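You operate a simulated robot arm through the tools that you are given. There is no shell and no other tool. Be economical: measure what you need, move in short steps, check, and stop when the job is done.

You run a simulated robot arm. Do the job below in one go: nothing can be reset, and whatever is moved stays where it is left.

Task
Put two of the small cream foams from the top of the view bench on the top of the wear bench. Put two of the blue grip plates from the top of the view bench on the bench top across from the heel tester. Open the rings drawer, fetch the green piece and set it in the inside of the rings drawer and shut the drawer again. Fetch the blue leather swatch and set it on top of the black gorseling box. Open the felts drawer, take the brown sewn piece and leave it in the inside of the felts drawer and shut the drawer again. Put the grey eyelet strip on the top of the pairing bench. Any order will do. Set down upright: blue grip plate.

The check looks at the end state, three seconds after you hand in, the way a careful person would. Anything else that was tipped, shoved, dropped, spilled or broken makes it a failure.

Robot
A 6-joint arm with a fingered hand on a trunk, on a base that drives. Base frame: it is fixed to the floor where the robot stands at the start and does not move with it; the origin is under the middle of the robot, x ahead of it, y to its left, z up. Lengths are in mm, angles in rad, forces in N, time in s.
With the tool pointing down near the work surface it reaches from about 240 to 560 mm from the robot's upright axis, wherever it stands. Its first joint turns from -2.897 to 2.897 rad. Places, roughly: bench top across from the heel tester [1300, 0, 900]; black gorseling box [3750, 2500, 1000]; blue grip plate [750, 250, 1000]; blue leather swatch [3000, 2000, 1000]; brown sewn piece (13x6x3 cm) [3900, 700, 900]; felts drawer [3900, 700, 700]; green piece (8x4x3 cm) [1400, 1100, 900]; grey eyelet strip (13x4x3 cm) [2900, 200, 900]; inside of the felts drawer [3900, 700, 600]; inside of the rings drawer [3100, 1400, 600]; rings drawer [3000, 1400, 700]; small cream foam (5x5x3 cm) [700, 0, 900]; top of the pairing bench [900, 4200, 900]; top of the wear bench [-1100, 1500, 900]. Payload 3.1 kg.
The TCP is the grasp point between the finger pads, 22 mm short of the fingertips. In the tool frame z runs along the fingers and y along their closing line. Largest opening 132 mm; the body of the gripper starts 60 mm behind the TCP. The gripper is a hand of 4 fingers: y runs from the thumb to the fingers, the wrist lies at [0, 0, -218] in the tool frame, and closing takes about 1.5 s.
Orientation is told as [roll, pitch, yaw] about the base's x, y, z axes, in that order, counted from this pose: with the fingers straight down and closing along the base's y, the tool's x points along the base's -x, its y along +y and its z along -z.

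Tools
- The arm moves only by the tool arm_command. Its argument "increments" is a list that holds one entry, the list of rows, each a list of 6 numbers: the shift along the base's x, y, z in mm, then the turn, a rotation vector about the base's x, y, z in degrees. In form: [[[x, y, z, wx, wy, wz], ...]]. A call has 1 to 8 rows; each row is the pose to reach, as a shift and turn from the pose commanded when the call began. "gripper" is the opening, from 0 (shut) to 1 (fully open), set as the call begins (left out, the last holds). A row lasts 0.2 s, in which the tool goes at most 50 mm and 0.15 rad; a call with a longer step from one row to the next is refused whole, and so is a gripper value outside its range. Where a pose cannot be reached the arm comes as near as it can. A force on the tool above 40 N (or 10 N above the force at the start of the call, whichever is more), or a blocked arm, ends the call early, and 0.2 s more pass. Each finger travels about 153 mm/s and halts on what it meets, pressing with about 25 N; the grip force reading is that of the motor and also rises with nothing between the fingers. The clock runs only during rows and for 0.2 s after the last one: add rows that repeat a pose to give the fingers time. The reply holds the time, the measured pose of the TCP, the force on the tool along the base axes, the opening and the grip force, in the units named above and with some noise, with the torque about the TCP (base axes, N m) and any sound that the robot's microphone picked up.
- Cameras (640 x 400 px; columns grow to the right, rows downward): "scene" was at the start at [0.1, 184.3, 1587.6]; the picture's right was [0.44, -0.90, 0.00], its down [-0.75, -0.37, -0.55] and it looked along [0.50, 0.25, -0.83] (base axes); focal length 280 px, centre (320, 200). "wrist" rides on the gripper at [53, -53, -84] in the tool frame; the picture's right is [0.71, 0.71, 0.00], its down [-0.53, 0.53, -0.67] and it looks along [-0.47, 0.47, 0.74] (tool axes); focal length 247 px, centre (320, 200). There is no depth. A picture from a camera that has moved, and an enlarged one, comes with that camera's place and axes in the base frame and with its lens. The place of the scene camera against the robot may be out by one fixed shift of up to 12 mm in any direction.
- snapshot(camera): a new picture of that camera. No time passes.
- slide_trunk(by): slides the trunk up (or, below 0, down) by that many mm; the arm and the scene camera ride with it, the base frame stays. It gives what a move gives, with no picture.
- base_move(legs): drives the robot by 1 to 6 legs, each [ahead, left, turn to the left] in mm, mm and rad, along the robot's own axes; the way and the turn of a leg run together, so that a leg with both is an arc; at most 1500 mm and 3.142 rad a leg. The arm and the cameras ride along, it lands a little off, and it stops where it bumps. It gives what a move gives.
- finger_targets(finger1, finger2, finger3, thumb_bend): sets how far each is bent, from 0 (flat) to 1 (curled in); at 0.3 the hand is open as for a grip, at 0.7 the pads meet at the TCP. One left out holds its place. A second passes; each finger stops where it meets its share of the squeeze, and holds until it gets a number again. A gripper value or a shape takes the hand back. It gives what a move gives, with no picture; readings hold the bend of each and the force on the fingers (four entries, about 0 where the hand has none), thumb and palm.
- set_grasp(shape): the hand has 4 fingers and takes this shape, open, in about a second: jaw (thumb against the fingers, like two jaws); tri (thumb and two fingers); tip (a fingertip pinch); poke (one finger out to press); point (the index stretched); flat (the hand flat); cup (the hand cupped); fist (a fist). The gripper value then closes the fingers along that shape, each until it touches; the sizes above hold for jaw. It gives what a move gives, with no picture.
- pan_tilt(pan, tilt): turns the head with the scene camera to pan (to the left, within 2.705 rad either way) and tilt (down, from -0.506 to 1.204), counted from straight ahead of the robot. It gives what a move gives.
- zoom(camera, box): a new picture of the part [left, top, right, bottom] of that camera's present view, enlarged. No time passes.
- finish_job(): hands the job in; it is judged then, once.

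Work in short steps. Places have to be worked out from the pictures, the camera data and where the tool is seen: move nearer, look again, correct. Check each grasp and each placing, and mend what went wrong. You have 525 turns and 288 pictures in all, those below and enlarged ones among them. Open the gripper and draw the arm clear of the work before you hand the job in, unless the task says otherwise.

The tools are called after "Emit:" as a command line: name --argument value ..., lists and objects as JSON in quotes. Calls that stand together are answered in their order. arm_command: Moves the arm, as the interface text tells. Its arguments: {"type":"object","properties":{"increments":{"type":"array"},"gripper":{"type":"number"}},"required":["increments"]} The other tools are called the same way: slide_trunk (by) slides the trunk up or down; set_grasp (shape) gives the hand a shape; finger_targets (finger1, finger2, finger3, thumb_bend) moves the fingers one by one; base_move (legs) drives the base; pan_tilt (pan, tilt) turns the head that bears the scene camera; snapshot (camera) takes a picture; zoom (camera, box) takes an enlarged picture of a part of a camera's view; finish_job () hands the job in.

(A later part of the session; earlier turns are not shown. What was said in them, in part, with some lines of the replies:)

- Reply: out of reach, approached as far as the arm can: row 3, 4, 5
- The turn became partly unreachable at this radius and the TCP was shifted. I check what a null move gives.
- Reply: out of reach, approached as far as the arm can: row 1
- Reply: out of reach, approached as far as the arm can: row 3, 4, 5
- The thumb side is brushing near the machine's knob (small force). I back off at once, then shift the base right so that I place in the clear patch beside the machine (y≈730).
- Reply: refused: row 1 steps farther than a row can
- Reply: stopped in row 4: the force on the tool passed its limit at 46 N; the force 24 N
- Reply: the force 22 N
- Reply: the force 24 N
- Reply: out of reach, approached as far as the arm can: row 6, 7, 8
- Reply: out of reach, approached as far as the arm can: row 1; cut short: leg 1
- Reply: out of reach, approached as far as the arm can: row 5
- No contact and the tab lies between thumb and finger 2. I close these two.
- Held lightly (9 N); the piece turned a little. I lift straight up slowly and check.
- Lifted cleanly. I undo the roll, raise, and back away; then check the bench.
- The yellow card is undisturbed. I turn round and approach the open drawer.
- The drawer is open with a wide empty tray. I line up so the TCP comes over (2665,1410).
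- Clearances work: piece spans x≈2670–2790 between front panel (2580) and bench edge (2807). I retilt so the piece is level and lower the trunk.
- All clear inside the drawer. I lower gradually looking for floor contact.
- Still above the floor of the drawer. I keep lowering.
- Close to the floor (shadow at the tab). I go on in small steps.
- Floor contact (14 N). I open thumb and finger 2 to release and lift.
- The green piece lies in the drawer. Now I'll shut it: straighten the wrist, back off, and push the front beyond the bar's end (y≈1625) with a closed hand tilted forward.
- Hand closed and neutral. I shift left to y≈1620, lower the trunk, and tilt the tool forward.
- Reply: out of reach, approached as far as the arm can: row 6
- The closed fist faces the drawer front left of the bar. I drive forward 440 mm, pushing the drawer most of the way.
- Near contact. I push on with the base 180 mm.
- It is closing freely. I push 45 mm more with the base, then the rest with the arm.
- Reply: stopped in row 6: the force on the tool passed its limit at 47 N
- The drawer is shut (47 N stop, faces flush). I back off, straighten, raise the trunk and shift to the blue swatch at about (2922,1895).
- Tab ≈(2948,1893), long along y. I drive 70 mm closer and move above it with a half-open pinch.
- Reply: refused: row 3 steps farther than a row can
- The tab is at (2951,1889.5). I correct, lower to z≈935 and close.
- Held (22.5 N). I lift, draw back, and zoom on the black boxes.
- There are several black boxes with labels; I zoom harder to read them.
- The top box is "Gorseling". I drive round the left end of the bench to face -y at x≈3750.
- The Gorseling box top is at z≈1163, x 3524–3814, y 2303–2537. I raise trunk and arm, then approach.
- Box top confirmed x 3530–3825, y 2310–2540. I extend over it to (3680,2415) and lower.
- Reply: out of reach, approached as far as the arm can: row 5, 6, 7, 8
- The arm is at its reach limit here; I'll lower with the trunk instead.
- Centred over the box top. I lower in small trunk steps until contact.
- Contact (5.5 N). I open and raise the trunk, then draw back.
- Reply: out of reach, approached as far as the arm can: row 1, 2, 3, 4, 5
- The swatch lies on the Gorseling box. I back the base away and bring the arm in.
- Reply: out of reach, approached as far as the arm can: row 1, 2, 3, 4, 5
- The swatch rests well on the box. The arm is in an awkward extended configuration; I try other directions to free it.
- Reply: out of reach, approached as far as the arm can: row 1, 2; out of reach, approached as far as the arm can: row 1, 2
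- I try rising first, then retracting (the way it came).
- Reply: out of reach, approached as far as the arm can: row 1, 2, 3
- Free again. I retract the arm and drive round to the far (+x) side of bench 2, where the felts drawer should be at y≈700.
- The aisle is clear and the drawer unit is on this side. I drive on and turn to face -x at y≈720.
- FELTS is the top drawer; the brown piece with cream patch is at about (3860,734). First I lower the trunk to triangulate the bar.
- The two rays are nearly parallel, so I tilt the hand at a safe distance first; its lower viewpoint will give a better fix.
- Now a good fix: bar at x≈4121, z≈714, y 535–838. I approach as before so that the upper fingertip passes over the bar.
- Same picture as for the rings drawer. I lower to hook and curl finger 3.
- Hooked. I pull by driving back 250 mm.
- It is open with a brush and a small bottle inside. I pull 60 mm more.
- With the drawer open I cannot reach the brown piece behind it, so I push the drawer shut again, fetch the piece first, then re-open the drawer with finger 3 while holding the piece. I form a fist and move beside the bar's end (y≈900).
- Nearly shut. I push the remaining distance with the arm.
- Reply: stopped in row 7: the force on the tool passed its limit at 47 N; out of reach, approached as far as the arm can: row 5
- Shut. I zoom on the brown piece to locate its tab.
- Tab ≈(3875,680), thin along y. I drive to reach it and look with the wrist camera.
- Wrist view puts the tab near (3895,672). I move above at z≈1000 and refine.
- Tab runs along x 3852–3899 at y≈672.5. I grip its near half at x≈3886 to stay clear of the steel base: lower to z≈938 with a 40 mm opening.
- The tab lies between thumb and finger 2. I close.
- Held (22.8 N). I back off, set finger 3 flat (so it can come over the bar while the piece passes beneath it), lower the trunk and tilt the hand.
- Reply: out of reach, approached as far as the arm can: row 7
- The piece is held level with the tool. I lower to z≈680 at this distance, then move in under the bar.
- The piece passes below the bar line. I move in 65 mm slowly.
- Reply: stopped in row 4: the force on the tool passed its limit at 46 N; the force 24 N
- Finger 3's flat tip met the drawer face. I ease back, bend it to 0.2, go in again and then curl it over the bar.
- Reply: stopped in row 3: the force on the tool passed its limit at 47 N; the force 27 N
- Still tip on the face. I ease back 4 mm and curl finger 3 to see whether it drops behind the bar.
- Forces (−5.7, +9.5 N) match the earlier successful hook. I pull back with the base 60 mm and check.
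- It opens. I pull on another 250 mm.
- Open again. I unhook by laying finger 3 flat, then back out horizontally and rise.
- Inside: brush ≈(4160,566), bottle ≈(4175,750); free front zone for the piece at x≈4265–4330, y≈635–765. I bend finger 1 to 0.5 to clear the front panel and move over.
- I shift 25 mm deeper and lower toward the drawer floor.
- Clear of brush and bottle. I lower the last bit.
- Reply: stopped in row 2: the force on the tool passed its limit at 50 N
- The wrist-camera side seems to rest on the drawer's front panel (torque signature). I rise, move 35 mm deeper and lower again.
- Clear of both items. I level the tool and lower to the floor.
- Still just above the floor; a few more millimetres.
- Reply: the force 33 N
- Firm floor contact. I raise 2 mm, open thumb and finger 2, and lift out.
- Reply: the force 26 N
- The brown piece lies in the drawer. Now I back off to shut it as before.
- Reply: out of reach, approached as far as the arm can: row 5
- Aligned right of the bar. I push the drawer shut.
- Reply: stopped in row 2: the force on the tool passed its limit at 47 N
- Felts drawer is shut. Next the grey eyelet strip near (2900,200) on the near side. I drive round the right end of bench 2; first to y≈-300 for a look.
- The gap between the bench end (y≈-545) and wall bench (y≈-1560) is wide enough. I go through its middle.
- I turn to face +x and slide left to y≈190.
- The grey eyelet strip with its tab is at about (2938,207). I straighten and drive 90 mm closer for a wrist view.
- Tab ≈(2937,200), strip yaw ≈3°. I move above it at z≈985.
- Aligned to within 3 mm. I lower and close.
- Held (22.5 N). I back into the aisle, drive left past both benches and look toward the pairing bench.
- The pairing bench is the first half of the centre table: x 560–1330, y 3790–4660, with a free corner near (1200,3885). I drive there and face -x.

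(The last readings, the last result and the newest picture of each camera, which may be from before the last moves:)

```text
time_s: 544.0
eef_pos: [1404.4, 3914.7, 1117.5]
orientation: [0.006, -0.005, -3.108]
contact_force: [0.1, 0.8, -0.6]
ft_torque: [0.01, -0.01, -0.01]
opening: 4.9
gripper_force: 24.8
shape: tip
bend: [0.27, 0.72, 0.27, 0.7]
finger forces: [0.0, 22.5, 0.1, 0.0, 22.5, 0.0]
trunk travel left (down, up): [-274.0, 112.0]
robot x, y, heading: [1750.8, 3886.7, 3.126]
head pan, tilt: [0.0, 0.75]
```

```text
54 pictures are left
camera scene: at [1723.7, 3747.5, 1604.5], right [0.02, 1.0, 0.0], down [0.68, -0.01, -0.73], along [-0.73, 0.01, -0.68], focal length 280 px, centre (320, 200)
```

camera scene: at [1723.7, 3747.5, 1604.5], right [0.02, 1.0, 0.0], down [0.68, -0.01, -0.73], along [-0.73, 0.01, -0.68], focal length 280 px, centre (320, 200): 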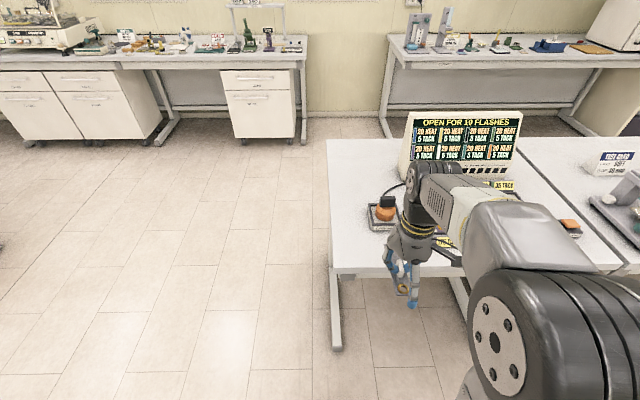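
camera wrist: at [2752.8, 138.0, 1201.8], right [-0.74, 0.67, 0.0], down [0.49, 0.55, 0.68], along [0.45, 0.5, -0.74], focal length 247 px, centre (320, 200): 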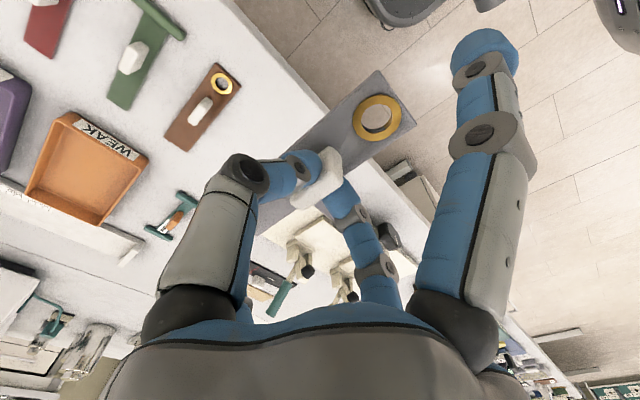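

Table corner at (1274,3777); the strip y 3790–3930 is free. I drive in and extend to (1180,3860).

Emit:
base_move --legs '[[105, 50, 0.015]]'

Emit:
arm_command --increments '[[[-30, 0, -10, 0, 0, 0], [-65, 0, -35, 0, 0, 0], [-95, 0, -70, 0, 0, 0], [-110, 0, -110, 0, 0, 0], [-110, 0, -145, 0, 0, 0], [-110, 0, -160, 0, 0, 0]]]'

Emit:
snapshot --camera "wrist"

Emit:
snapshot --camera "scene"

```text
time_s: 545.2
eef_pos: [1297.6, 3860.5, 1118.2]
orientation: [0.004, -0.006, -3.093]
contact_force: [-0.7, 0.1, 0.9]
ft_torque: [0.0, -0.01, 0.02]
opening: 4.8
gripper_force: 24.9
shape: tip
bend: [0.27, 0.72, 0.27, 0.7]
finger forces: [0.0, 22.5, 0.0, 0.1, 22.6, 0.1]
trunk travel left (down, up): [-274.0, 112.0]
robot x, y, heading: [1645.7, 3838.3, 3.142]
head pan, tilt: [0.0, 0.75]
```

```text
time_s: 546.6
eef_pos: [1187.5, 3861.1, 958.7]
orientation: [0.003, -0.007, -3.094]
contact_force: [-0.6, 0.2, -0.1]
ft_torque: [0.0, -0.01, -0.01]
opening: 4.9
gripper_force: 25.2
shape: tip
bend: [0.27, 0.72, 0.27, 0.7]
finger forces: [0.0, 22.4, 0.1, 0.0, 22.6, 0.0]
trunk travel left (down, up): [-274.0, 112.0]
robot x, y, heading: [1649.2, 3838.7, 3.14]
head pan, tilt: [0.0, 0.75]
```

```text
53 pictures are left
camera wrist: at [1238.9, 3914.9, 1041.3], right [0.74, -0.67, 0.0], down [-0.5, -0.55, 0.68], along [-0.45, -0.5, -0.74], focal length 247 px, centre (320, 200)
```

wrist: 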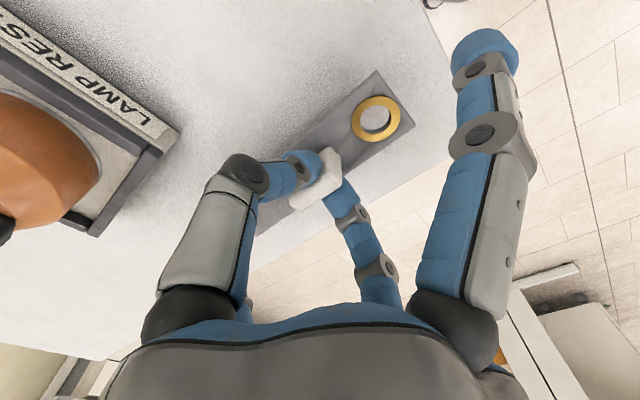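

```text
52 pictures are left
camera scene: at [1619.7, 3698.4, 1604.5], right [0.0, 1.0, 0.0], down [0.68, 0.0, -0.73], along [-0.73, 0.0, -0.68], focal length 280 px, centre (320, 200)
```

scene: 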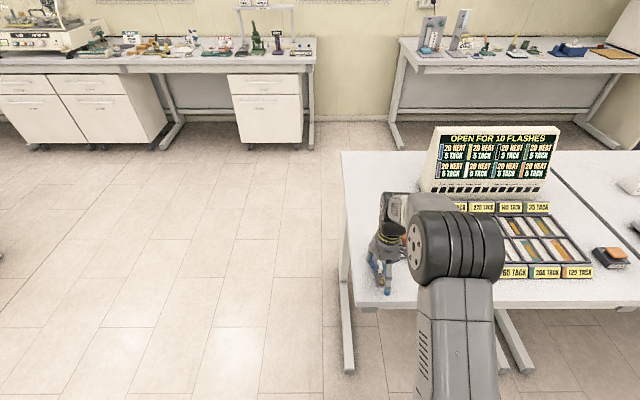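

Good position, clear of the LAMP RESET box. I lower to contact.

Emit:
arm_command --increments '[[[6, 3, -8, 0, 0, 0], [6, 3, -15, 0, 0, 0], [6, 3, -20, 0, 0, 0]]]'

Emit:
arm_command --increments '[[[0, 0, -2, 0, 0, 0], [0, 0, -4, 0, 0, 0]]]'

```text
time_s: 547.4
eef_pos: [1193.7, 3863.8, 938.4]
orientation: [0.005, -0.008, -3.092]
contact_force: [0.0, 1.0, -0.6]
ft_torque: [0.03, -0.03, 0.01]
opening: 4.9
gripper_force: 25.2
shape: tip
bend: [0.27, 0.72, 0.27, 0.7]
finger forces: [0.0, 22.5, 0.1, 0.0, 22.5, 0.0]
trunk travel left (down, up): [-274.0, 112.0]
robot x, y, heading: [1647.0, 3841.3, 3.136]
head pan, tilt: [0.0, 0.75]
```

```text
time_s: 548.0
eef_pos: [1195.8, 3863.0, 935.5]
orientation: [0.006, -0.008, -3.094]
contact_force: [-0.4, 0.2, 5.8]
ft_torque: [-0.01, 0.03, -0.01]
opening: 5.2
gripper_force: 25.3
shape: tip
bend: [0.27, 0.72, 0.27, 0.7]
finger forces: [0.0, 24.5, 0.1, 0.0, 24.5, 0.0]
trunk travel left (down, up): [-274.0, 112.0]
robot x, y, heading: [1648.8, 3840.4, 3.14]
head pan, tilt: [0.0, 0.75]
```

Touching. I release and lift away.

Emit:
arm_command --increments '[[[0, 0, -1, 0, 0, 0], [0, 0, -1, 0, 0, 0], [0, 0, 0, 0, 0, 0], [0, 0, 0, 0, 0, 0]]]' --gripper 0.4

Emit:
arm_command --increments '[[[0, 0, 20, 0, 0, 0], [0, 0, 60, 0, 0, 0], [0, 0, 105, 0, 0, 0], [30, 0, 140, 0, 0, 0], [75, 0, 160, 0, 0, 0], [110, 0, 170, 0, 0, 0]]]'

Emit:
snapshot --camera "wrist"

```text
time_s: 549.0
eef_pos: [1193.4, 3863.5, 935.5]
orientation: [0.006, -0.007, -3.093]
contact_force: [-0.5, -0.2, 0.3]
ft_torque: [0.01, -0.01, -0.01]
opening: 52.5
gripper_force: 0.1
shape: tip
bend: [0.11, 0.41, 0.11, 0.7]
finger forces: [0.1, 0.0, 0.0, 0.0, 0.0, 0.0]
trunk travel left (down, up): [-274.0, 112.0]
robot x, y, heading: [1648.8, 3842.7, 3.139]
head pan, tilt: [0.0, 0.75]
```

```text
time_s: 550.4
eef_pos: [1304.4, 3866.0, 1106.9]
orientation: [0.004, -0.01, -3.094]
contact_force: [-1.0, -0.3, 0.5]
ft_torque: [0.01, 0.0, 0.03]
opening: 52.3
gripper_force: 0.0
shape: tip
bend: [0.11, 0.41, 0.11, 0.7]
finger forces: [0.1, 0.0, 0.0, 0.0, 0.0, 0.1]
trunk travel left (down, up): [-274.0, 112.0]
robot x, y, heading: [1644.9, 3842.0, 3.144]
head pan, tilt: [0.0, 0.75]
```

```text
51 pictures are left
camera wrist: at [1355.0, 3920.0, 1189.4], right [0.74, -0.67, 0.0], down [-0.49, -0.55, 0.68], along [-0.45, -0.5, -0.74], focal length 247 px, centre (320, 200)
```

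wrist: 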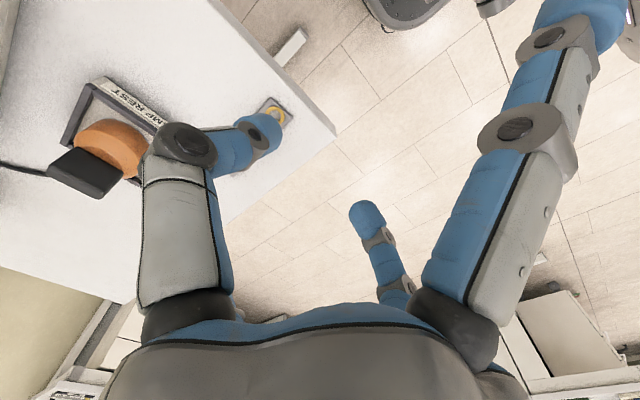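

The strip is on the pairing bench. Last job: the second grip plate. I drive back to the view bench's near side opposite RIBBED (≈(564,791)).

Emit:
base_move --legs '[[0, 1400, 0], [1500, 0, 0], [150, 0, 0], [0, 0, 3.14], [0, -1400, 0]]'

Emit:
pan_tilt --pan 0.0 --tilt 0.8

Emit:
snapshot --camera "scene"

```text
time_s: 579.2
eef_pos: [359.6, 1056.9, 1105.1]
orientation: [0.005, -0.006, 0.067]
contact_force: [0.0, 0.3, -1.1]
ft_torque: [0.01, -0.02, 0.05]
opening: 52.4
gripper_force: 0.0
shape: tip
bend: [0.11, 0.41, 0.11, 0.7]
finger forces: [0.0, 0.1, 0.0, 0.0, 0.1, 0.0]
trunk travel left (down, up): [-274.0, 112.0]
robot x, y, heading: [14.8, 1073.0, 0.014]
head pan, tilt: [0.0, 0.75]
```

```text
time_s: 579.8
eef_pos: [360.5, 1057.2, 1106.3]
orientation: [0.004, -0.007, 0.068]
contact_force: [0.0, -0.3, -0.4]
ft_torque: [-0.01, -0.03, -0.01]
opening: 52.7
gripper_force: 0.0
shape: tip
bend: [0.11, 0.41, 0.11, 0.7]
finger forces: [0.0, 0.0, 0.1, 0.0, 0.0, 0.1]
trunk travel left (down, up): [-274.0, 112.0]
robot x, y, heading: [15.2, 1077.5, 0.017]
head pan, tilt: [0.0, 0.799]
```

```text
50 pictures are left
camera scene: at [30.4, 1229.9, 1600.5], right [0.01, -1.0, 0.0], down [-0.72, -0.01, -0.7], along [0.7, 0.01, -0.72], focal length 280 px, centre (320, 200)
```

scene: 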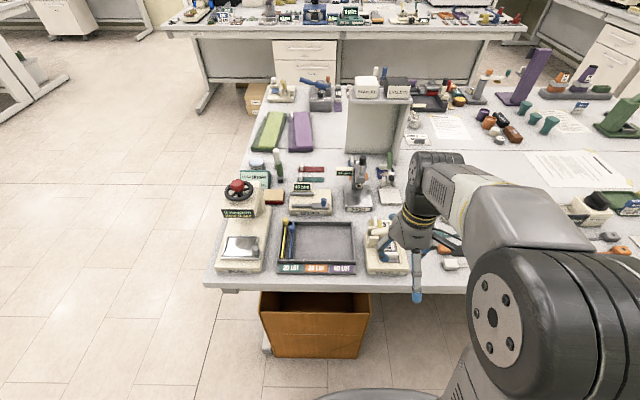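

I slide right another 270 mm.

Emit:
base_move --legs '[[0, -275, -0.015]]'

Emit:
snapshot --camera "wrist"

Emit:
zoom --camera "scene" --box '[290, 180, 450, 290]'

```text
time_s: 581.8
eef_pos: [361.7, 777.4, 1105.3]
orientation: [0.009, -0.007, 0.047]
contact_force: [-0.2, 0.6, -0.6]
ft_torque: [0.02, 0.0, -0.03]
opening: 52.5
gripper_force: 0.1
shape: tip
bend: [0.11, 0.41, 0.11, 0.7]
finger forces: [0.0, 0.0, 0.0, 0.0, 0.0, 0.0]
trunk travel left (down, up): [-274.0, 112.0]
robot x, y, heading: [12.6, 805.7, -0.005]
head pan, tilt: [0.0, 0.799]
```

```text
49 pictures are left
camera wrist: at [309.4, 718.6, 1188.9], right [-0.74, 0.67, 0.0], down [0.5, 0.55, 0.68], along [0.46, 0.5, -0.74], focal length 247 px, centre (320, 200)
```

wrist: 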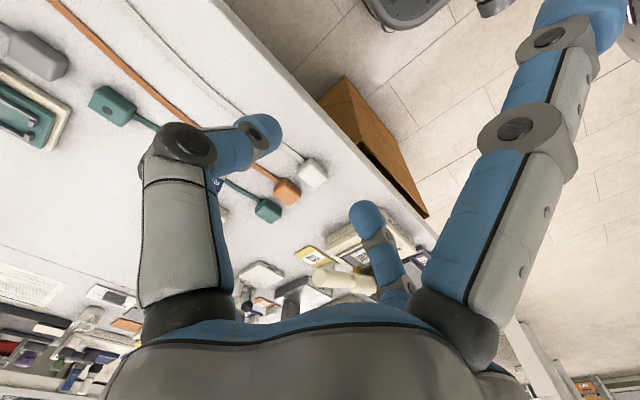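

```text
3.64 times, centred on (370, 235) of scene
camera zoom: at [34.5, 955.0, 1600.6], right [-0.01, -1.0, 0.0], down [-0.72, 0.0, -0.7], along [0.7, 0.0, -0.72], focal length 1017 px, centre (138, 73)
```

zoom: 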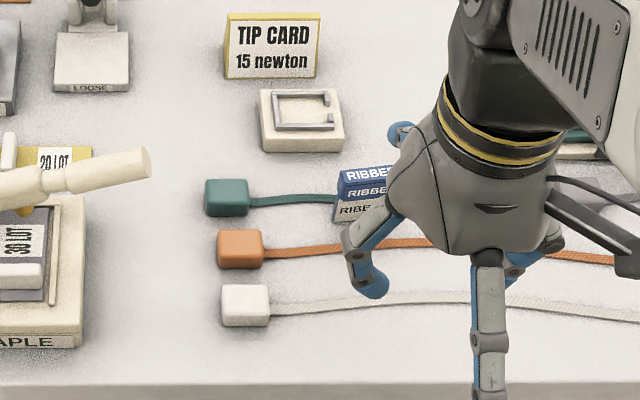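

RIBBED is near (550,770). I move the hand over it at height to view it with the wrist camera.

Emit:
arm_command --increments '[[[40, 0, 0, 0, 0, -1], [80, 0, 0, 0, 0, -2.5], [120, 0, 0, 0, 0, -2.5], [150, 0, 0, 0, 0, -2.5], [150, 0, 0, 0, 0, -2.5]]]' --gripper 0.75

Emit:
snapshot --camera "wrist"

Emit:
zoom --camera "scene" --box '[330, 200, 450, 270]'

```text
time_s: 583.0
eef_pos: [512.0, 779.2, 1106.3]
orientation: [0.004, -0.007, 0.003]
contact_force: [-0.3, 0.3, 1.2]
ft_torque: [0.04, -0.04, 0.02]
opening: 98.6
gripper_force: 0.0
shape: tip
bend: [0.11, 0.26, 0.11, 0.56]
finger forces: [0.0, 0.0, 0.0, 0.1, 0.0, 0.0]
trunk travel left (down, up): [-274.0, 112.0]
robot x, y, heading: [19.0, 803.9, -0.009]
head pan, tilt: [0.0, 0.799]
```

```text
47 pictures are left
camera wrist: at [457.1, 723.2, 1190.1], right [-0.71, 0.71, 0.0], down [0.52, 0.52, 0.68], along [0.48, 0.48, -0.74], focal length 247 px, centre (320, 200)
```

wrist: 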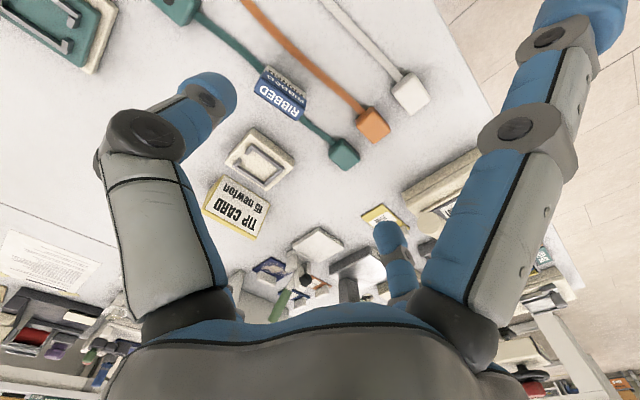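

```text
5.33 times, centred on (390, 235) of scene
camera zoom: at [33.8, 956.3, 1600.5], right [-0.01, -1.0, 0.0], down [-0.72, 0.0, -0.7], along [0.7, 0.0, -0.72], focal length 1492 px, centre (-53, 13)
```

zoom: 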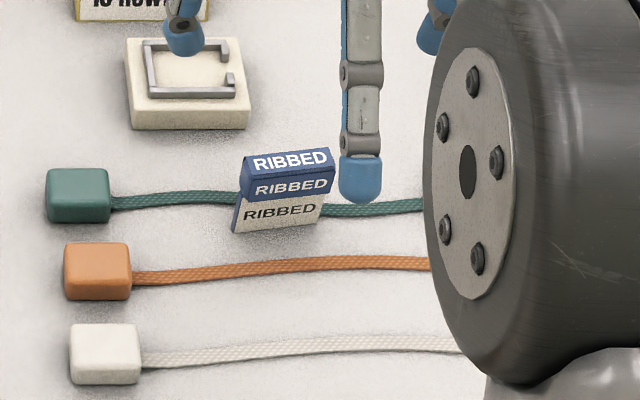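

I zoom the wrist view for RIBBED's exact place and yaw.

Emit:
zoom --camera "wrist" --box '[230, 50, 330, 140]'

```text
4.44 times, centred on (280, 95) of wrist
camera zoom: at [457.1, 723.2, 1190.1], right [-0.71, 0.71, 0.0], down [0.52, 0.52, 0.68], along [0.48, 0.48, -0.74], focal length 1098 px, centre (498, 667)
```

zoom: 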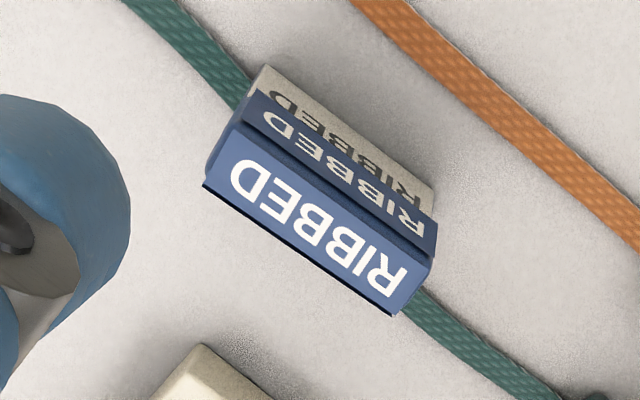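

RIBBED: centre (546,759.5), yaw ≈+8°. I move above it with yaw 5° to z≈985.

Emit:
arm_command --increments '[[[12, -7, -30, 0, 0, 2], [24, -14, -65, 0, 0, 4.8], [34, -19.7, -100, 0, 0, 4.8], [34, -19.7, -121, 0, 0, 4.8], [34, -19.7, -121, 0, 0, 4.8]]]'

Emit:
snapshot --camera "wrist"

Emit:
zoom --camera "scene" --box '[330, 190, 450, 270]'

```text
time_s: 584.1
eef_pos: [543.9, 758.2, 983.9]
orientation: [0.005, -0.006, 0.086]
contact_force: [-0.5, 0.5, 0.0]
ft_torque: [-0.01, -0.03, -0.03]
opening: 98.8
gripper_force: 0.0
shape: tip
bend: [0.11, 0.26, 0.11, 0.56]
finger forces: [0.1, 0.0, 0.0, 0.1, 0.1, 0.1]
trunk travel left (down, up): [-274.0, 112.0]
robot x, y, heading: [16.6, 803.2, -0.003]
head pan, tilt: [0.0, 0.799]
```

```text
44 pictures are left
camera wrist: at [495.4, 697.7, 1067.3], right [-0.77, 0.64, 0.0], down [0.47, 0.57, 0.68], along [0.43, 0.52, -0.74], focal length 247 px, centre (320, 200)
```

wrist: 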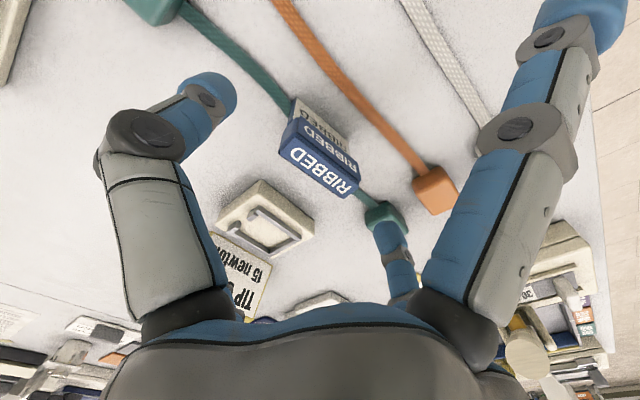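

```text
5.00 times, centred on (390, 230) of scene
camera zoom: at [34.7, 956.1, 1600.5], right [-0.01, -1.0, 0.0], down [-0.72, 0.0, -0.7], along [0.7, 0.0, -0.72], focal length 1399 px, centre (-30, 50)
```

zoom: 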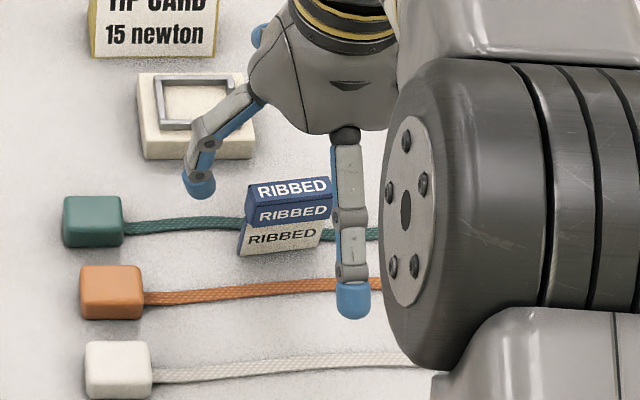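

Aligned. I narrow to 82 mm, lower to z≈944 and close.

Emit:
arm_command --increments '[[[0, 1, 0, 0, 0, 0], [0, 1, -15, 0, 0, 0], [0, 1, -30, 0, 0, 0], [0, 1, -40, 0, 0, 0], [0, 1, -40, 0, 0, 0]]]' --gripper 0.62

Emit:
arm_command --increments '[[[0, 0, 0, 0, 0, 0], [0, 0, 0, 0, 0, 0], [0, 0, 0, 0, 0, 0], [0, 0, 0, 0, 0, 0], [0, 0, 0, 0, 0, 0]]]' --gripper 0.15

Emit:
snapshot --camera "wrist"

```text
time_s: 585.4
eef_pos: [545.0, 757.8, 944.7]
orientation: [0.003, -0.008, 0.087]
contact_force: [-0.6, 0.4, -0.8]
ft_torque: [-0.05, -0.01, -0.01]
opening: 82.5
gripper_force: 0.1
shape: tip
bend: [0.11, 0.31, 0.11, 0.7]
finger forces: [0.0, 0.0, 0.0, 0.1, 0.0, 0.1]
trunk travel left (down, up): [-274.0, 112.0]
robot x, y, heading: [17.5, 804.5, -0.006]
head pan, tilt: [0.0, 0.799]
```

```text
time_s: 586.5
eef_pos: [545.4, 757.7, 944.9]
orientation: [0.007, -0.007, 0.087]
contact_force: [0.4, -0.9, 0.1]
ft_torque: [-0.02, 0.0, -0.02]
opening: 42.8
gripper_force: 24.8
shape: tip
bend: [0.27, 0.45, 0.27, 0.7]
finger forces: [0.0, 22.9, 0.1, 0.1, 22.8, 0.0]
trunk travel left (down, up): [-274.0, 112.0]
robot x, y, heading: [13.3, 803.3, -0.004]
head pan, tilt: [0.0, 0.799]
```

```text
42 pictures are left
camera wrist: at [495.9, 698.3, 1028.1], right [-0.77, 0.64, 0.0], down [0.47, 0.57, 0.68], along [0.43, 0.52, -0.74], focal length 247 px, centre (320, 200)
```

wrist: 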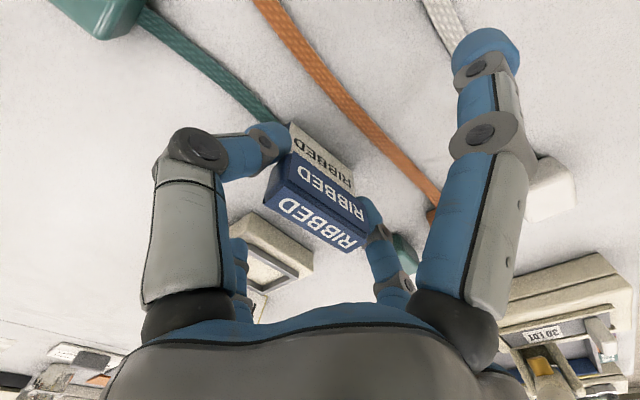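

Gripped as SMOOTH was (42.8 mm, 22.9 N). I lift it, retract and check the strap.

Emit:
arm_command --increments '[[[0, 0, 20, 0, 0, 0], [0, 0, 60, 0, 0, 0], [0, 0, 105, 0, 0, 0], [-20, 0, 150, 0, 0, 0], [-55, 0, 180, 0, 0, 0], [-95, 0, 205, 0, 0, 0], [-140, 0, 205, 0, 0, 0]]]'

Emit:
base_move --legs '[[-160, 0, 0]]'

Emit:
snapshot --camera "scene"

Emit:
snapshot --camera "wrist"

```text
time_s: 588.1
eef_pos: [402.7, 759.6, 1151.8]
orientation: [0.005, -0.01, 0.087]
contact_force: [-0.9, 0.6, -1.2]
ft_torque: [-0.02, -0.01, -0.01]
opening: 42.8
gripper_force: 25.2
shape: tip
bend: [0.27, 0.45, 0.27, 0.7]
finger forces: [0.1, 22.8, 0.1, 0.0, 22.8, 0.0]
trunk travel left (down, up): [-274.0, 112.0]
robot x, y, heading: [14.9, 801.8, -0.006]
head pan, tilt: [0.0, 0.799]
```

```text
time_s: 589.6
eef_pos: [245.2, 760.2, 1151.8]
orientation: [0.005, -0.008, 0.086]
contact_force: [-0.3, -0.1, -0.3]
ft_torque: [0.03, 0.02, 0.01]
opening: 42.6
gripper_force: 24.9
shape: tip
bend: [0.27, 0.45, 0.27, 0.7]
finger forces: [0.0, 22.8, 0.0, 0.1, 22.8, 0.0]
trunk travel left (down, up): [-274.0, 112.0]
robot x, y, heading: [-144.0, 803.8, -0.006]
head pan, tilt: [0.0, 0.799]
```

```text
41 pictures are left
camera scene: at [-125.0, 957.2, 1600.5], right [-0.01, -1.0, 0.0], down [-0.72, 0.01, -0.7], along [0.7, -0.01, -0.72], focal length 280 px, centre (320, 200)
```

scene: 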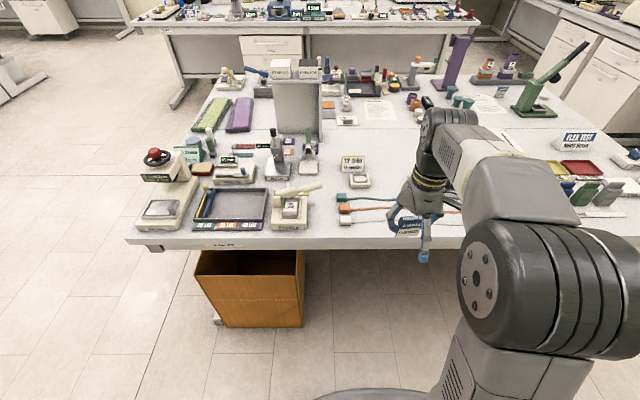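

```text
40 pictures are left
camera wrist: at [195.7, 700.6, 1234.7], right [-0.76, 0.64, 0.0], down [0.47, 0.56, 0.68], along [0.44, 0.52, -0.74], focal length 247 px, centre (320, 200)
```

wrist: 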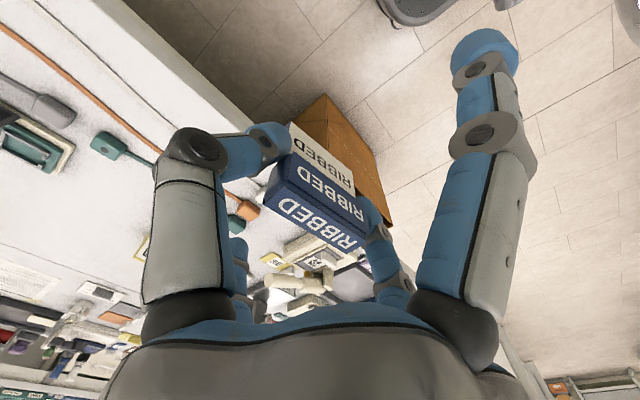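

The strap stayed in place and the plate is firmly held. I drive round the right end again to the far side.

Emit:
base_move --legs '[[0, -1500, 0], [0, -240, 0]]'

Emit:
base_move --legs '[[1500, 0, 0], [700, 0, 0], [0, 0, 3.14]]'

```text
time_s: 598.3
eef_pos: [241.4, -967.4, 1150.9]
orientation: [0.006, -0.006, 0.092]
contact_force: [0.6, 0.2, -1.4]
ft_torque: [0.02, 0.02, -0.02]
opening: 42.6
gripper_force: 25.3
shape: tip
bend: [0.27, 0.45, 0.27, 0.7]
finger forces: [0.0, 22.7, 0.0, 0.0, 22.7, 0.1]
trunk travel left (down, up): [-274.0, 112.0]
robot x, y, heading: [-147.5, -922.1, 0.001]
head pan, tilt: [0.0, 0.799]
```

```text
time_s: 616.5
eef_pos: [1634.4, -896.5, 1151.1]
orientation: [0.004, -0.007, -2.985]
contact_force: [0.2, -0.8, -0.5]
ft_torque: [-0.01, -0.03, 0.0]
opening: 42.5
gripper_force: 25.0
shape: tip
bend: [0.27, 0.45, 0.27, 0.7]
finger forces: [0.0, 22.7, 0.0, 0.0, 22.7, 0.0]
trunk travel left (down, up): [-274.0, 112.0]
robot x, y, heading: [2022.7, -914.3, -3.074]
head pan, tilt: [0.0, 0.799]
```

I straighten and slide along the far side to y≈50.

Emit:
base_move --legs '[[0, 0, -0.067], [0, -950, 0]]'

Emit:
snapshot --camera "scene"

```text
time_s: 622.0
eef_pos: [1643.5, 92.4, 1151.8]
orientation: [0.007, -0.007, -3.063]
contact_force: [0.3, -0.3, -1.0]
ft_torque: [-0.02, -0.01, 0.04]
opening: 42.6
gripper_force: 24.0
shape: tip
bend: [0.27, 0.45, 0.27, 0.7]
finger forces: [0.1, 22.9, 0.0, 0.0, 22.8, 0.1]
trunk travel left (down, up): [-274.0, 112.0]
robot x, y, heading: [2032.9, 43.2, 3.126]
head pan, tilt: [0.0, 0.799]
```

```text
39 pictures are left
camera scene: at [2005.0, -94.4, 1600.6], right [0.01, 1.0, 0.0], down [0.72, -0.01, -0.7], along [-0.7, 0.01, -0.72], focal length 280 px, centre (320, 200)
```

scene: 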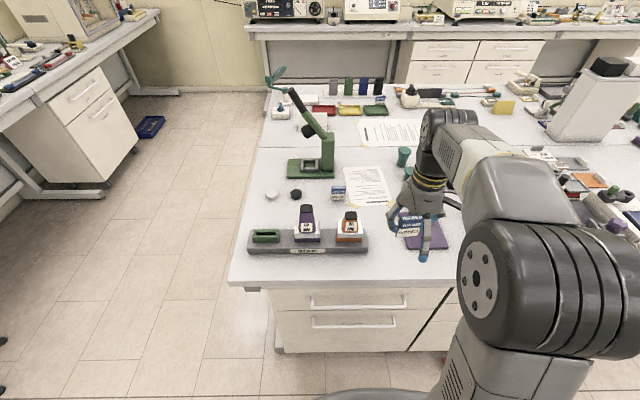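

The heel tester tower stands at y≥175, so I keep the arm at lower y: second plate goes to (1395,30). I shift left 55 mm and drive forward 150.

Emit:
base_move --legs '[[0, 60, 0.016], [150, 0, 0]]'

Emit:
snapshot --camera "scene"

Emit:
snapshot --camera "wrist"

```text
time_s: 623.9
eef_pos: [1492.3, 25.3, 1149.5]
orientation: [0.004, -0.006, -3.046]
contact_force: [0.2, 0.4, -0.8]
ft_torque: [0.02, -0.03, -0.02]
opening: 42.5
gripper_force: 25.4
shape: tip
bend: [0.27, 0.45, 0.27, 0.7]
finger forces: [0.0, 22.8, 0.0, 0.1, 22.8, 0.0]
trunk travel left (down, up): [-274.0, 112.0]
robot x, y, heading: [1879.9, -16.0, -3.132]
head pan, tilt: [0.0, 0.799]
```

```text
38 pictures are left
camera scene: at [1855.6, -157.0, 1600.5], right [0.0, 1.0, 0.0], down [0.72, 0.0, -0.7], along [-0.7, 0.0, -0.72], focal length 280 px, centre (320, 200)
```

scene: 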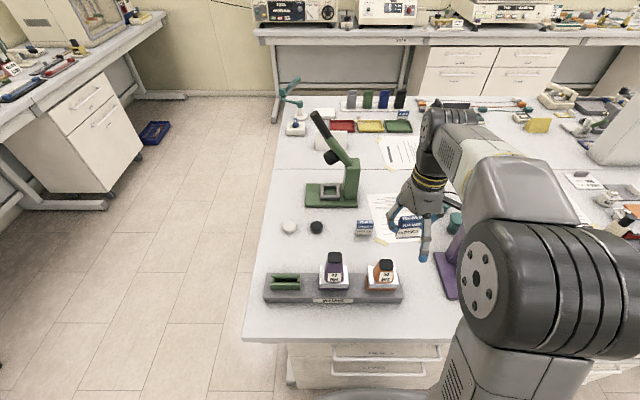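

```text
37 pictures are left
camera wrist: at [1539.6, 81.7, 1233.9], right [0.77, -0.64, 0.0], down [-0.47, -0.57, 0.67], along [-0.43, -0.52, -0.74], focal length 247 px, centre (320, 200)
```

wrist: 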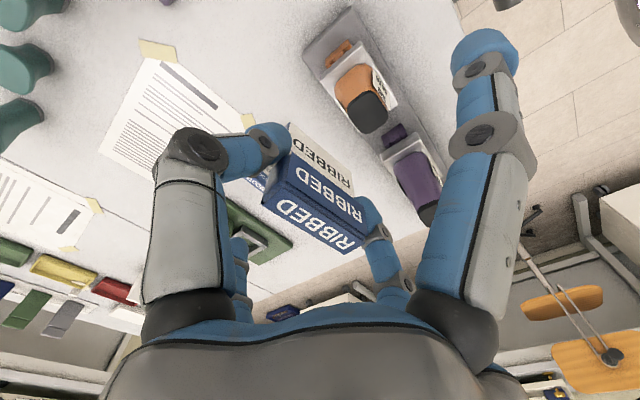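

I extend to (1390,33), squaring the yaw, then lower to 960.

Emit:
arm_command --increments '[[[-35, 3, 0, 0, 0, -2], [-70, 6, 0, 0, 0, -4], [-102, 8, -20, 0, 0, -5.5], [-102, 8, -65, 0, 0, -5.5], [-102, 8, -110, 0, 0, -5.5], [-102, 8, -155, 0, 0, -5.5], [-102, 8, -185, 0, 0, -5.5], [-102, 8, -185, 0, 0, -5.5]]]'

Emit:
snapshot --camera "wrist"

Emit:
zoom --camera "scene" --box '[300, 170, 480, 320]'

```text
time_s: 625.7
eef_pos: [1389.7, 36.3, 964.9]
orientation: [0.005, -0.007, 3.142]
contact_force: [-0.5, 0.0, -0.4]
ft_torque: [0.0, -0.01, -0.02]
opening: 42.4
gripper_force: 24.5
shape: tip
bend: [0.27, 0.45, 0.27, 0.7]
finger forces: [0.1, 22.7, 0.0, 0.1, 22.7, 0.0]
trunk travel left (down, up): [-274.0, 112.0]
robot x, y, heading: [1884.4, -16.1, -3.136]
head pan, tilt: [0.0, 0.799]
```

```text
36 pictures are left
camera wrist: at [1444.1, 87.7, 1048.6], right [0.71, -0.71, 0.0], down [-0.52, -0.52, 0.68], along [-0.48, -0.48, -0.74], focal length 247 px, centre (320, 200)
```

wrist: 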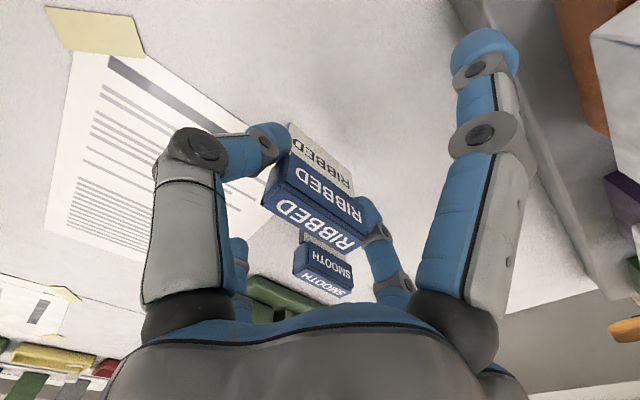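

```text
2.67 times, centred on (390, 245) of scene
camera zoom: at [1857.4, -156.8, 1600.5], right [0.0, 1.0, 0.0], down [0.72, 0.0, -0.7], along [-0.7, 0.0, -0.72], focal length 746 px, centre (133, 80)
```

zoom: 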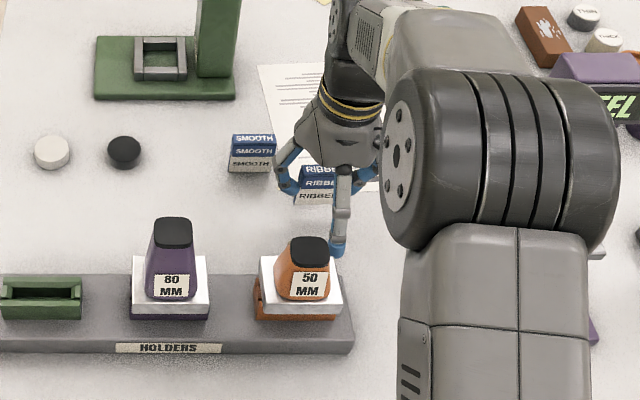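

Finger 1 would come close to the "50 MM" holder, so I shift 14 mm away from it and lower.

Emit:
arm_command --increments '[[[-14, 2, 0, 0, 0, 0], [-14, 2, -6, 0, 0, 0], [-14, 2, -12, 0, 0, 0], [-14, 2, -18, 0, 0, 0]]]'

Emit:
snapshot --camera "wrist"

Emit:
zoom --camera "scene" --box '[340, 190, 440, 270]'

```text
time_s: 626.7
eef_pos: [1375.9, 36.6, 946.5]
orientation: [0.007, -0.007, 3.141]
contact_force: [0.4, -1.1, -0.1]
ft_torque: [0.03, -0.01, 0.0]
opening: 42.7
gripper_force: 25.0
shape: tip
bend: [0.27, 0.45, 0.27, 0.7]
finger forces: [0.0, 22.7, 0.1, 0.1, 22.7, 0.0]
trunk travel left (down, up): [-274.0, 112.0]
robot x, y, heading: [1882.7, -16.6, -3.137]
head pan, tilt: [0.0, 0.799]
```

```text
34 pictures are left
camera wrist: at [1429.6, 87.4, 1030.7], right [0.71, -0.71, 0.0], down [-0.52, -0.52, 0.67], along [-0.48, -0.48, -0.74], focal length 247 px, centre (320, 200)
```

wrist: 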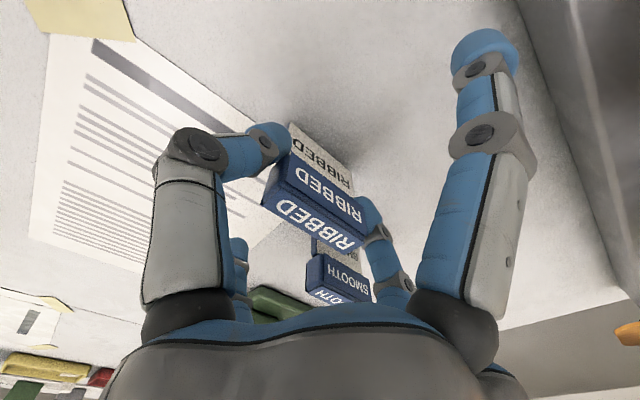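

```text
5.00 times, centred on (390, 230) of scene
camera zoom: at [1857.1, -156.8, 1600.5], right [0.0, 1.0, 0.0], down [0.72, 0.0, -0.7], along [-0.7, 0.0, -0.72], focal length 1399 px, centre (-30, 50)
```

zoom: 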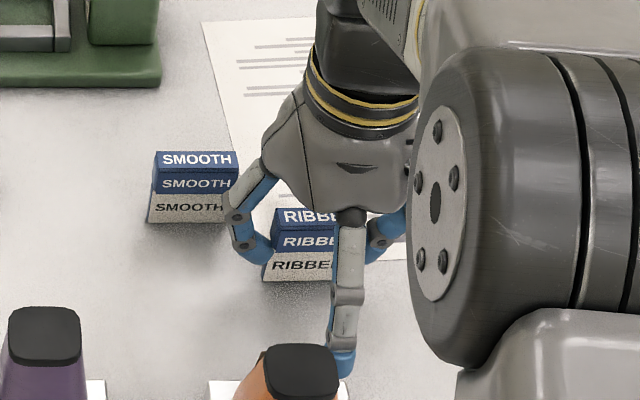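

Clear. I lower to contact.

Emit:
arm_command --increments '[[[0, 0, -2.5, 0, 0, 0], [0, 0, -5, 0, 0, 0]]]'

Emit:
arm_command --increments '[[[0, 0, -1.5, 0, 0, 0], [0, 0, -3, 0, 0, 0]]]'

```text
time_s: 627.3
eef_pos: [1376.3, 35.6, 942.8]
orientation: [0.003, -0.012, 3.141]
contact_force: [1.1, -0.7, 4.1]
ft_torque: [0.03, -0.01, 0.03]
opening: 42.8
gripper_force: 24.2
shape: tip
bend: [0.27, 0.45, 0.27, 0.7]
finger forces: [0.0, 24.1, 0.0, 0.0, 23.8, 0.0]
trunk travel left (down, up): [-274.0, 112.0]
robot x, y, heading: [1878.0, -14.2, -3.138]
head pan, tilt: [0.0, 0.799]
```

```text
time_s: 627.9
eef_pos: [1377.9, 35.3, 941.2]
orientation: [0.003, -0.011, 3.14]
contact_force: [-1.1, 1.5, 17.4]
ft_torque: [0.07, 0.0, 0.02]
opening: 43.5
gripper_force: 24.6
shape: tip
bend: [0.27, 0.79, 0.27, 0.7]
finger forces: [0.0, 27.0, 0.0, 0.0, 28.2, 0.1]
trunk travel left (down, up): [-274.0, 112.0]
robot x, y, heading: [1881.0, -12.8, -3.141]
head pan, tilt: [0.0, 0.799]
```

On the bench (17 N). I ease up 1.5 mm and open.

Emit:
arm_command --increments '[[[0, 0, 1.5, 0, 0, 0], [0, 0, 1.5, 0, 0, 0], [0, 0, 1.5, 0, 0, 0], [0, 0, 1.5, 0, 0, 0], [0, 0, 1.5, 0, 0, 0]]]' --gripper 0.6

Emit:
snapshot --camera "wrist"

Emit:
zoom --camera "scene" --box '[340, 190, 440, 270]'

```text
time_s: 629.1
eef_pos: [1377.6, 34.2, 941.5]
orientation: [0.004, -0.007, 3.142]
contact_force: [-0.5, 0.6, -0.3]
ft_torque: [0.02, -0.01, -0.01]
opening: 78.6
gripper_force: 0.1
shape: tip
bend: [0.11, 0.32, 0.11, 0.7]
finger forces: [0.0, 0.0, 0.1, 0.0, 0.0, 0.1]
trunk travel left (down, up): [-274.0, 112.0]
robot x, y, heading: [1884.8, -12.2, -3.142]
head pan, tilt: [0.0, 0.799]
```

```text
32 pictures are left
camera wrist: at [1430.6, 87.1, 1024.5], right [0.71, -0.71, 0.0], down [-0.52, -0.52, 0.68], along [-0.48, -0.48, -0.74], focal length 247 px, centre (320, 200)
```

wrist: 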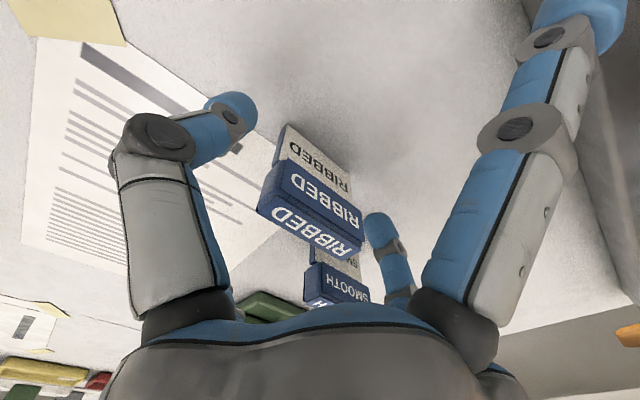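

```text
5.00 times, centred on (390, 230) of scene
camera zoom: at [1857.3, -156.8, 1600.5], right [0.0, 1.0, 0.0], down [0.72, 0.0, -0.7], along [-0.7, 0.0, -0.72], focal length 1399 px, centre (-30, 50)
```

zoom: 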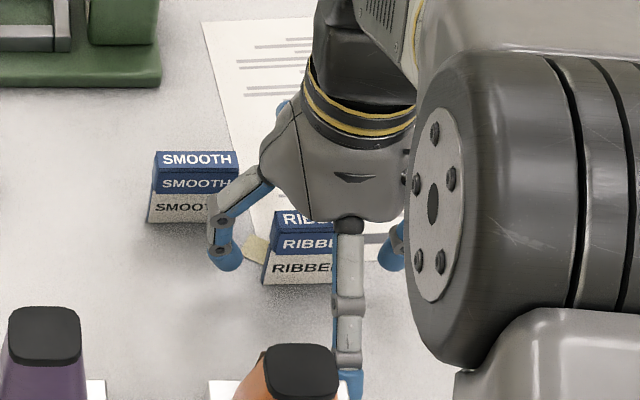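

It stands upright. I lift straight up and retract.

Emit:
arm_command --increments '[[[0, 0, 20, 0, 0, 0], [0, 0, 60, 0, 0, 0], [0, 0, 105, 0, 0, 0], [0, 0, 150, 0, 0, 0], [0, -10, 190, 0, 0, 0], [30, -15, 215, 0, 0, 0], [70, -20, 215, 0, 0, 0]]]'

Emit:
base_move --legs '[[-180, 0, 0]]'

Emit:
snapshot --camera "scene"

Emit:
zoom --camera "scene" --box '[290, 150, 470, 260]'

```text
time_s: 630.7
eef_pos: [1447.3, 14.7, 1157.5]
orientation: [0.003, -0.009, -3.141]
contact_force: [-1.1, 0.1, -0.5]
ft_torque: [0.0, 0.05, 0.03]
opening: 78.8
gripper_force: 0.0
shape: tip
bend: [0.11, 0.32, 0.11, 0.7]
finger forces: [0.1, 0.1, 0.0, 0.0, 0.0, 0.0]
trunk travel left (down, up): [-274.0, 112.0]
robot x, y, heading: [1881.4, -13.2, -3.137]
head pan, tilt: [0.0, 0.799]
```

```text
time_s: 632.2
eef_pos: [1624.2, 15.9, 1157.5]
orientation: [0.006, -0.008, 3.143]
contact_force: [0.0, -0.1, 0.3]
ft_torque: [0.02, 0.04, 0.02]
opening: 78.7
gripper_force: 0.1
shape: tip
bend: [0.11, 0.32, 0.11, 0.7]
finger forces: [0.0, 0.1, 0.0, 0.0, 0.0, 0.1]
trunk travel left (down, up): [-274.0, 112.0]
robot x, y, heading: [2057.7, -13.8, -3.135]
head pan, tilt: [0.0, 0.799]
```

```text
30 pictures are left
camera scene: at [2033.7, -156.2, 1600.5], right [0.0, 1.0, 0.0], down [0.72, 0.0, -0.7], along [-0.7, 0.0, -0.72], focal length 280 px, centre (320, 200)
```

scene: 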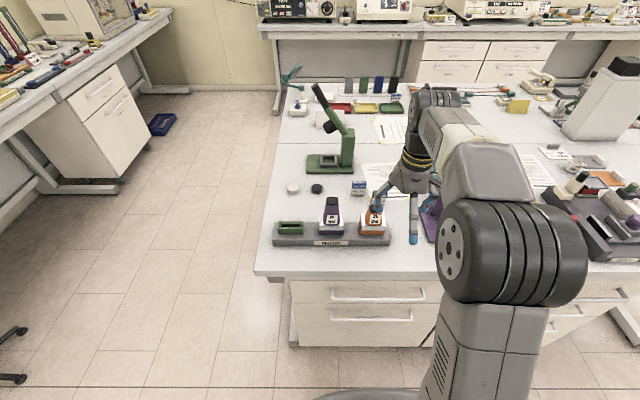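

```text
3.56 times, centred on (380, 205) of scene
camera zoom: at [2033.7, -156.2, 1600.5], right [0.0, 1.0, 0.0], down [0.72, 0.0, -0.7], along [-0.7, 0.0, -0.72], focal length 995 px, centre (107, 182)
```

zoom: 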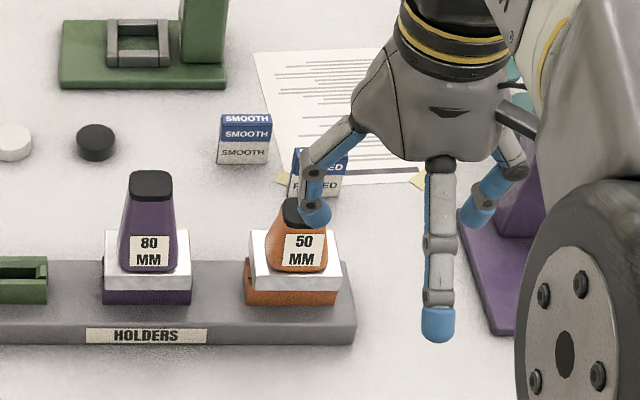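

Both plates stand upright by the heel tester and all tasks are placed. I open the hand fully and back the arm clear of the bench, with a last look round.

Emit:
base_move --legs '[[-150, 0, 0]]'

Emit:
arm_command --increments '[[[0, 0, 0, 0, 0, 0], [0, 0, 0, 0, 0, 0], [0, 0, 0, 0, 0, 0]]]' --gripper 1.0

Emit:
zoom --camera "scene" --box '[280, 120, 460, 240]'

Emit:
pan_tilt --pan -2.2 --tilt 0.5

Emit:
snapshot --camera "scene"

```text
time_s: 633.6
eef_pos: [1775.7, 15.7, 1158.4]
orientation: [0.005, -0.008, -3.141]
contact_force: [0.3, 0.1, 0.4]
ft_torque: [0.06, 0.02, 0.01]
opening: 78.4
gripper_force: 0.0
shape: tip
bend: [0.11, 0.32, 0.11, 0.7]
finger forces: [0.0, 0.0, 0.1, 0.1, 0.1, 0.0]
trunk travel left (down, up): [-274.0, 112.0]
robot x, y, heading: [2205.5, -12.5, -3.139]
head pan, tilt: [0.0, 0.799]
```

```text
time_s: 634.4
eef_pos: [1774.2, 15.0, 1157.8]
orientation: [0.004, -0.007, -3.139]
contact_force: [0.9, 0.0, 0.7]
ft_torque: [0.0, 0.02, -0.01]
opening: 131.9
gripper_force: 0.0
shape: tip
bend: [0.11, 0.3, 0.11, 0.3]
finger forces: [0.0, 0.0, 0.0, 0.0, 0.1, 0.1]
trunk travel left (down, up): [-274.0, 112.0]
robot x, y, heading: [2208.1, -14.0, -3.138]
head pan, tilt: [0.0, 0.799]
```

```text
3.33 times, centred on (370, 180) of scene
camera zoom: at [2185.0, -155.6, 1600.5], right [-0.01, 1.0, 0.0], down [0.72, 0.0, -0.7], along [-0.7, 0.0, -0.72], focal length 932 px, centre (153, 267)
```

zoom: 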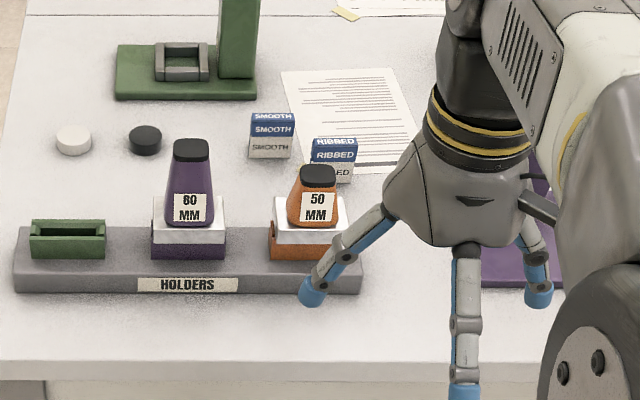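

```text
time_s: 636.5
eef_pos: [1774.1, 14.5, 1157.0]
orientation: [0.006, -0.008, -3.141]
contact_force: [-0.1, -0.1, -0.1]
ft_torque: [0.0, -0.04, 0.01]
opening: 131.7
gripper_force: 0.1
shape: tip
bend: [0.11, 0.3, 0.11, 0.3]
finger forces: [0.0, 0.0, 0.0, 0.0, 0.1, 0.0]
trunk travel left (down, up): [-274.0, 112.0]
robot x, y, heading: [2209.6, -15.4, -3.14]
head pan, tilt: [-2.201, 0.499]
```

```text
27 pictures are left
camera scene: at [2319.2, -81.4, 1626.5], right [0.81, -0.58, 0.0], down [-0.28, -0.39, -0.88], along [0.51, 0.71, -0.48], focal length 280 px, centre (320, 200)
```

scene: 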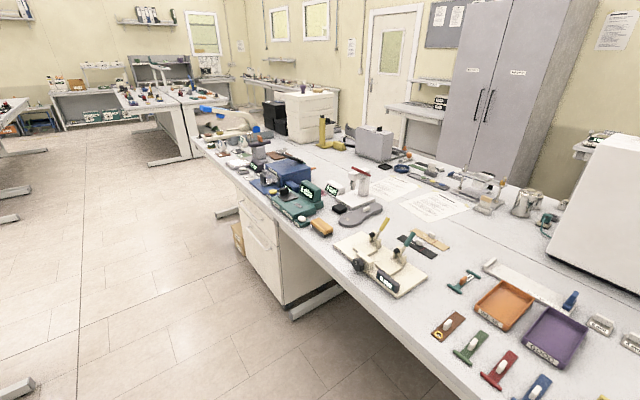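

The rings drawer is shut and everything looks in order. I take one last zoom across to the wear bench.

Emit:
pan_tilt --pan -0.2 --tilt 0.25

Emit:
zoom --camera "scene" --box '[240, 150, 400, 250]'

```text
time_s: 638.4
eef_pos: [1776.1, 14.9, 1158.0]
orientation: [0.005, -0.006, -3.14]
contact_force: [0.7, -0.1, -0.1]
ft_torque: [-0.03, -0.01, -0.03]
opening: 131.9
gripper_force: 0.0
shape: tip
bend: [0.11, 0.3, 0.11, 0.3]
finger forces: [0.1, 0.0, 0.1, 0.0, 0.0, 0.0]
trunk travel left (down, up): [-274.0, 112.0]
robot x, y, heading: [2209.3, -14.6, -3.137]
head pan, tilt: [-0.201, 0.25]
```

```text
4.00 times, centred on (320, 200) of scene
camera zoom: at [2174.5, -137.0, 1649.6], right [0.19, 0.98, 0.0], down [0.24, -0.05, -0.97], along [-0.95, 0.19, -0.25], focal length 1119 px, centre (320, 200)
```

zoom: 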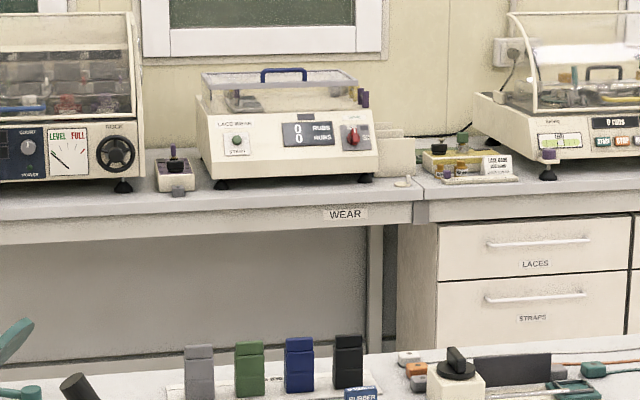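

The foam lies on the wear bench with its neighbours upright and undisturbed. The hand is empty, open and clear, so I hand in.

Emit:
finish_job

```text
The job is handed in.
```

I've handed the job in with every item placed and both drawers shut; the result of the check did not come back to me.

- **Cream foams:** two are on the wear bench, one near the LACE WEAR machine and one further along by the wood wedge.
- **Blue grip plates:** SMOOTH and RIBBED stand upright on the bench top across from the heel tester. RIBBED stands right by the tape at the edge of the taped sheet.
- **Drawers:** the green piece is in the rings drawer and the brown sewn piece is in the felts drawer.
- **Other pieces:** the blue leather swatch lies on the black Gorseling box, and the grey eyelet strip is on the pairing bench.

While looking for room for the second foam, the hand bumped the front of the LACE WEAR machine (up to about 46 N). It also lightly touched something beside the first foam, probably a small bottle. My last pictures show both in place, but a shift of a few millimetres would not have shown.
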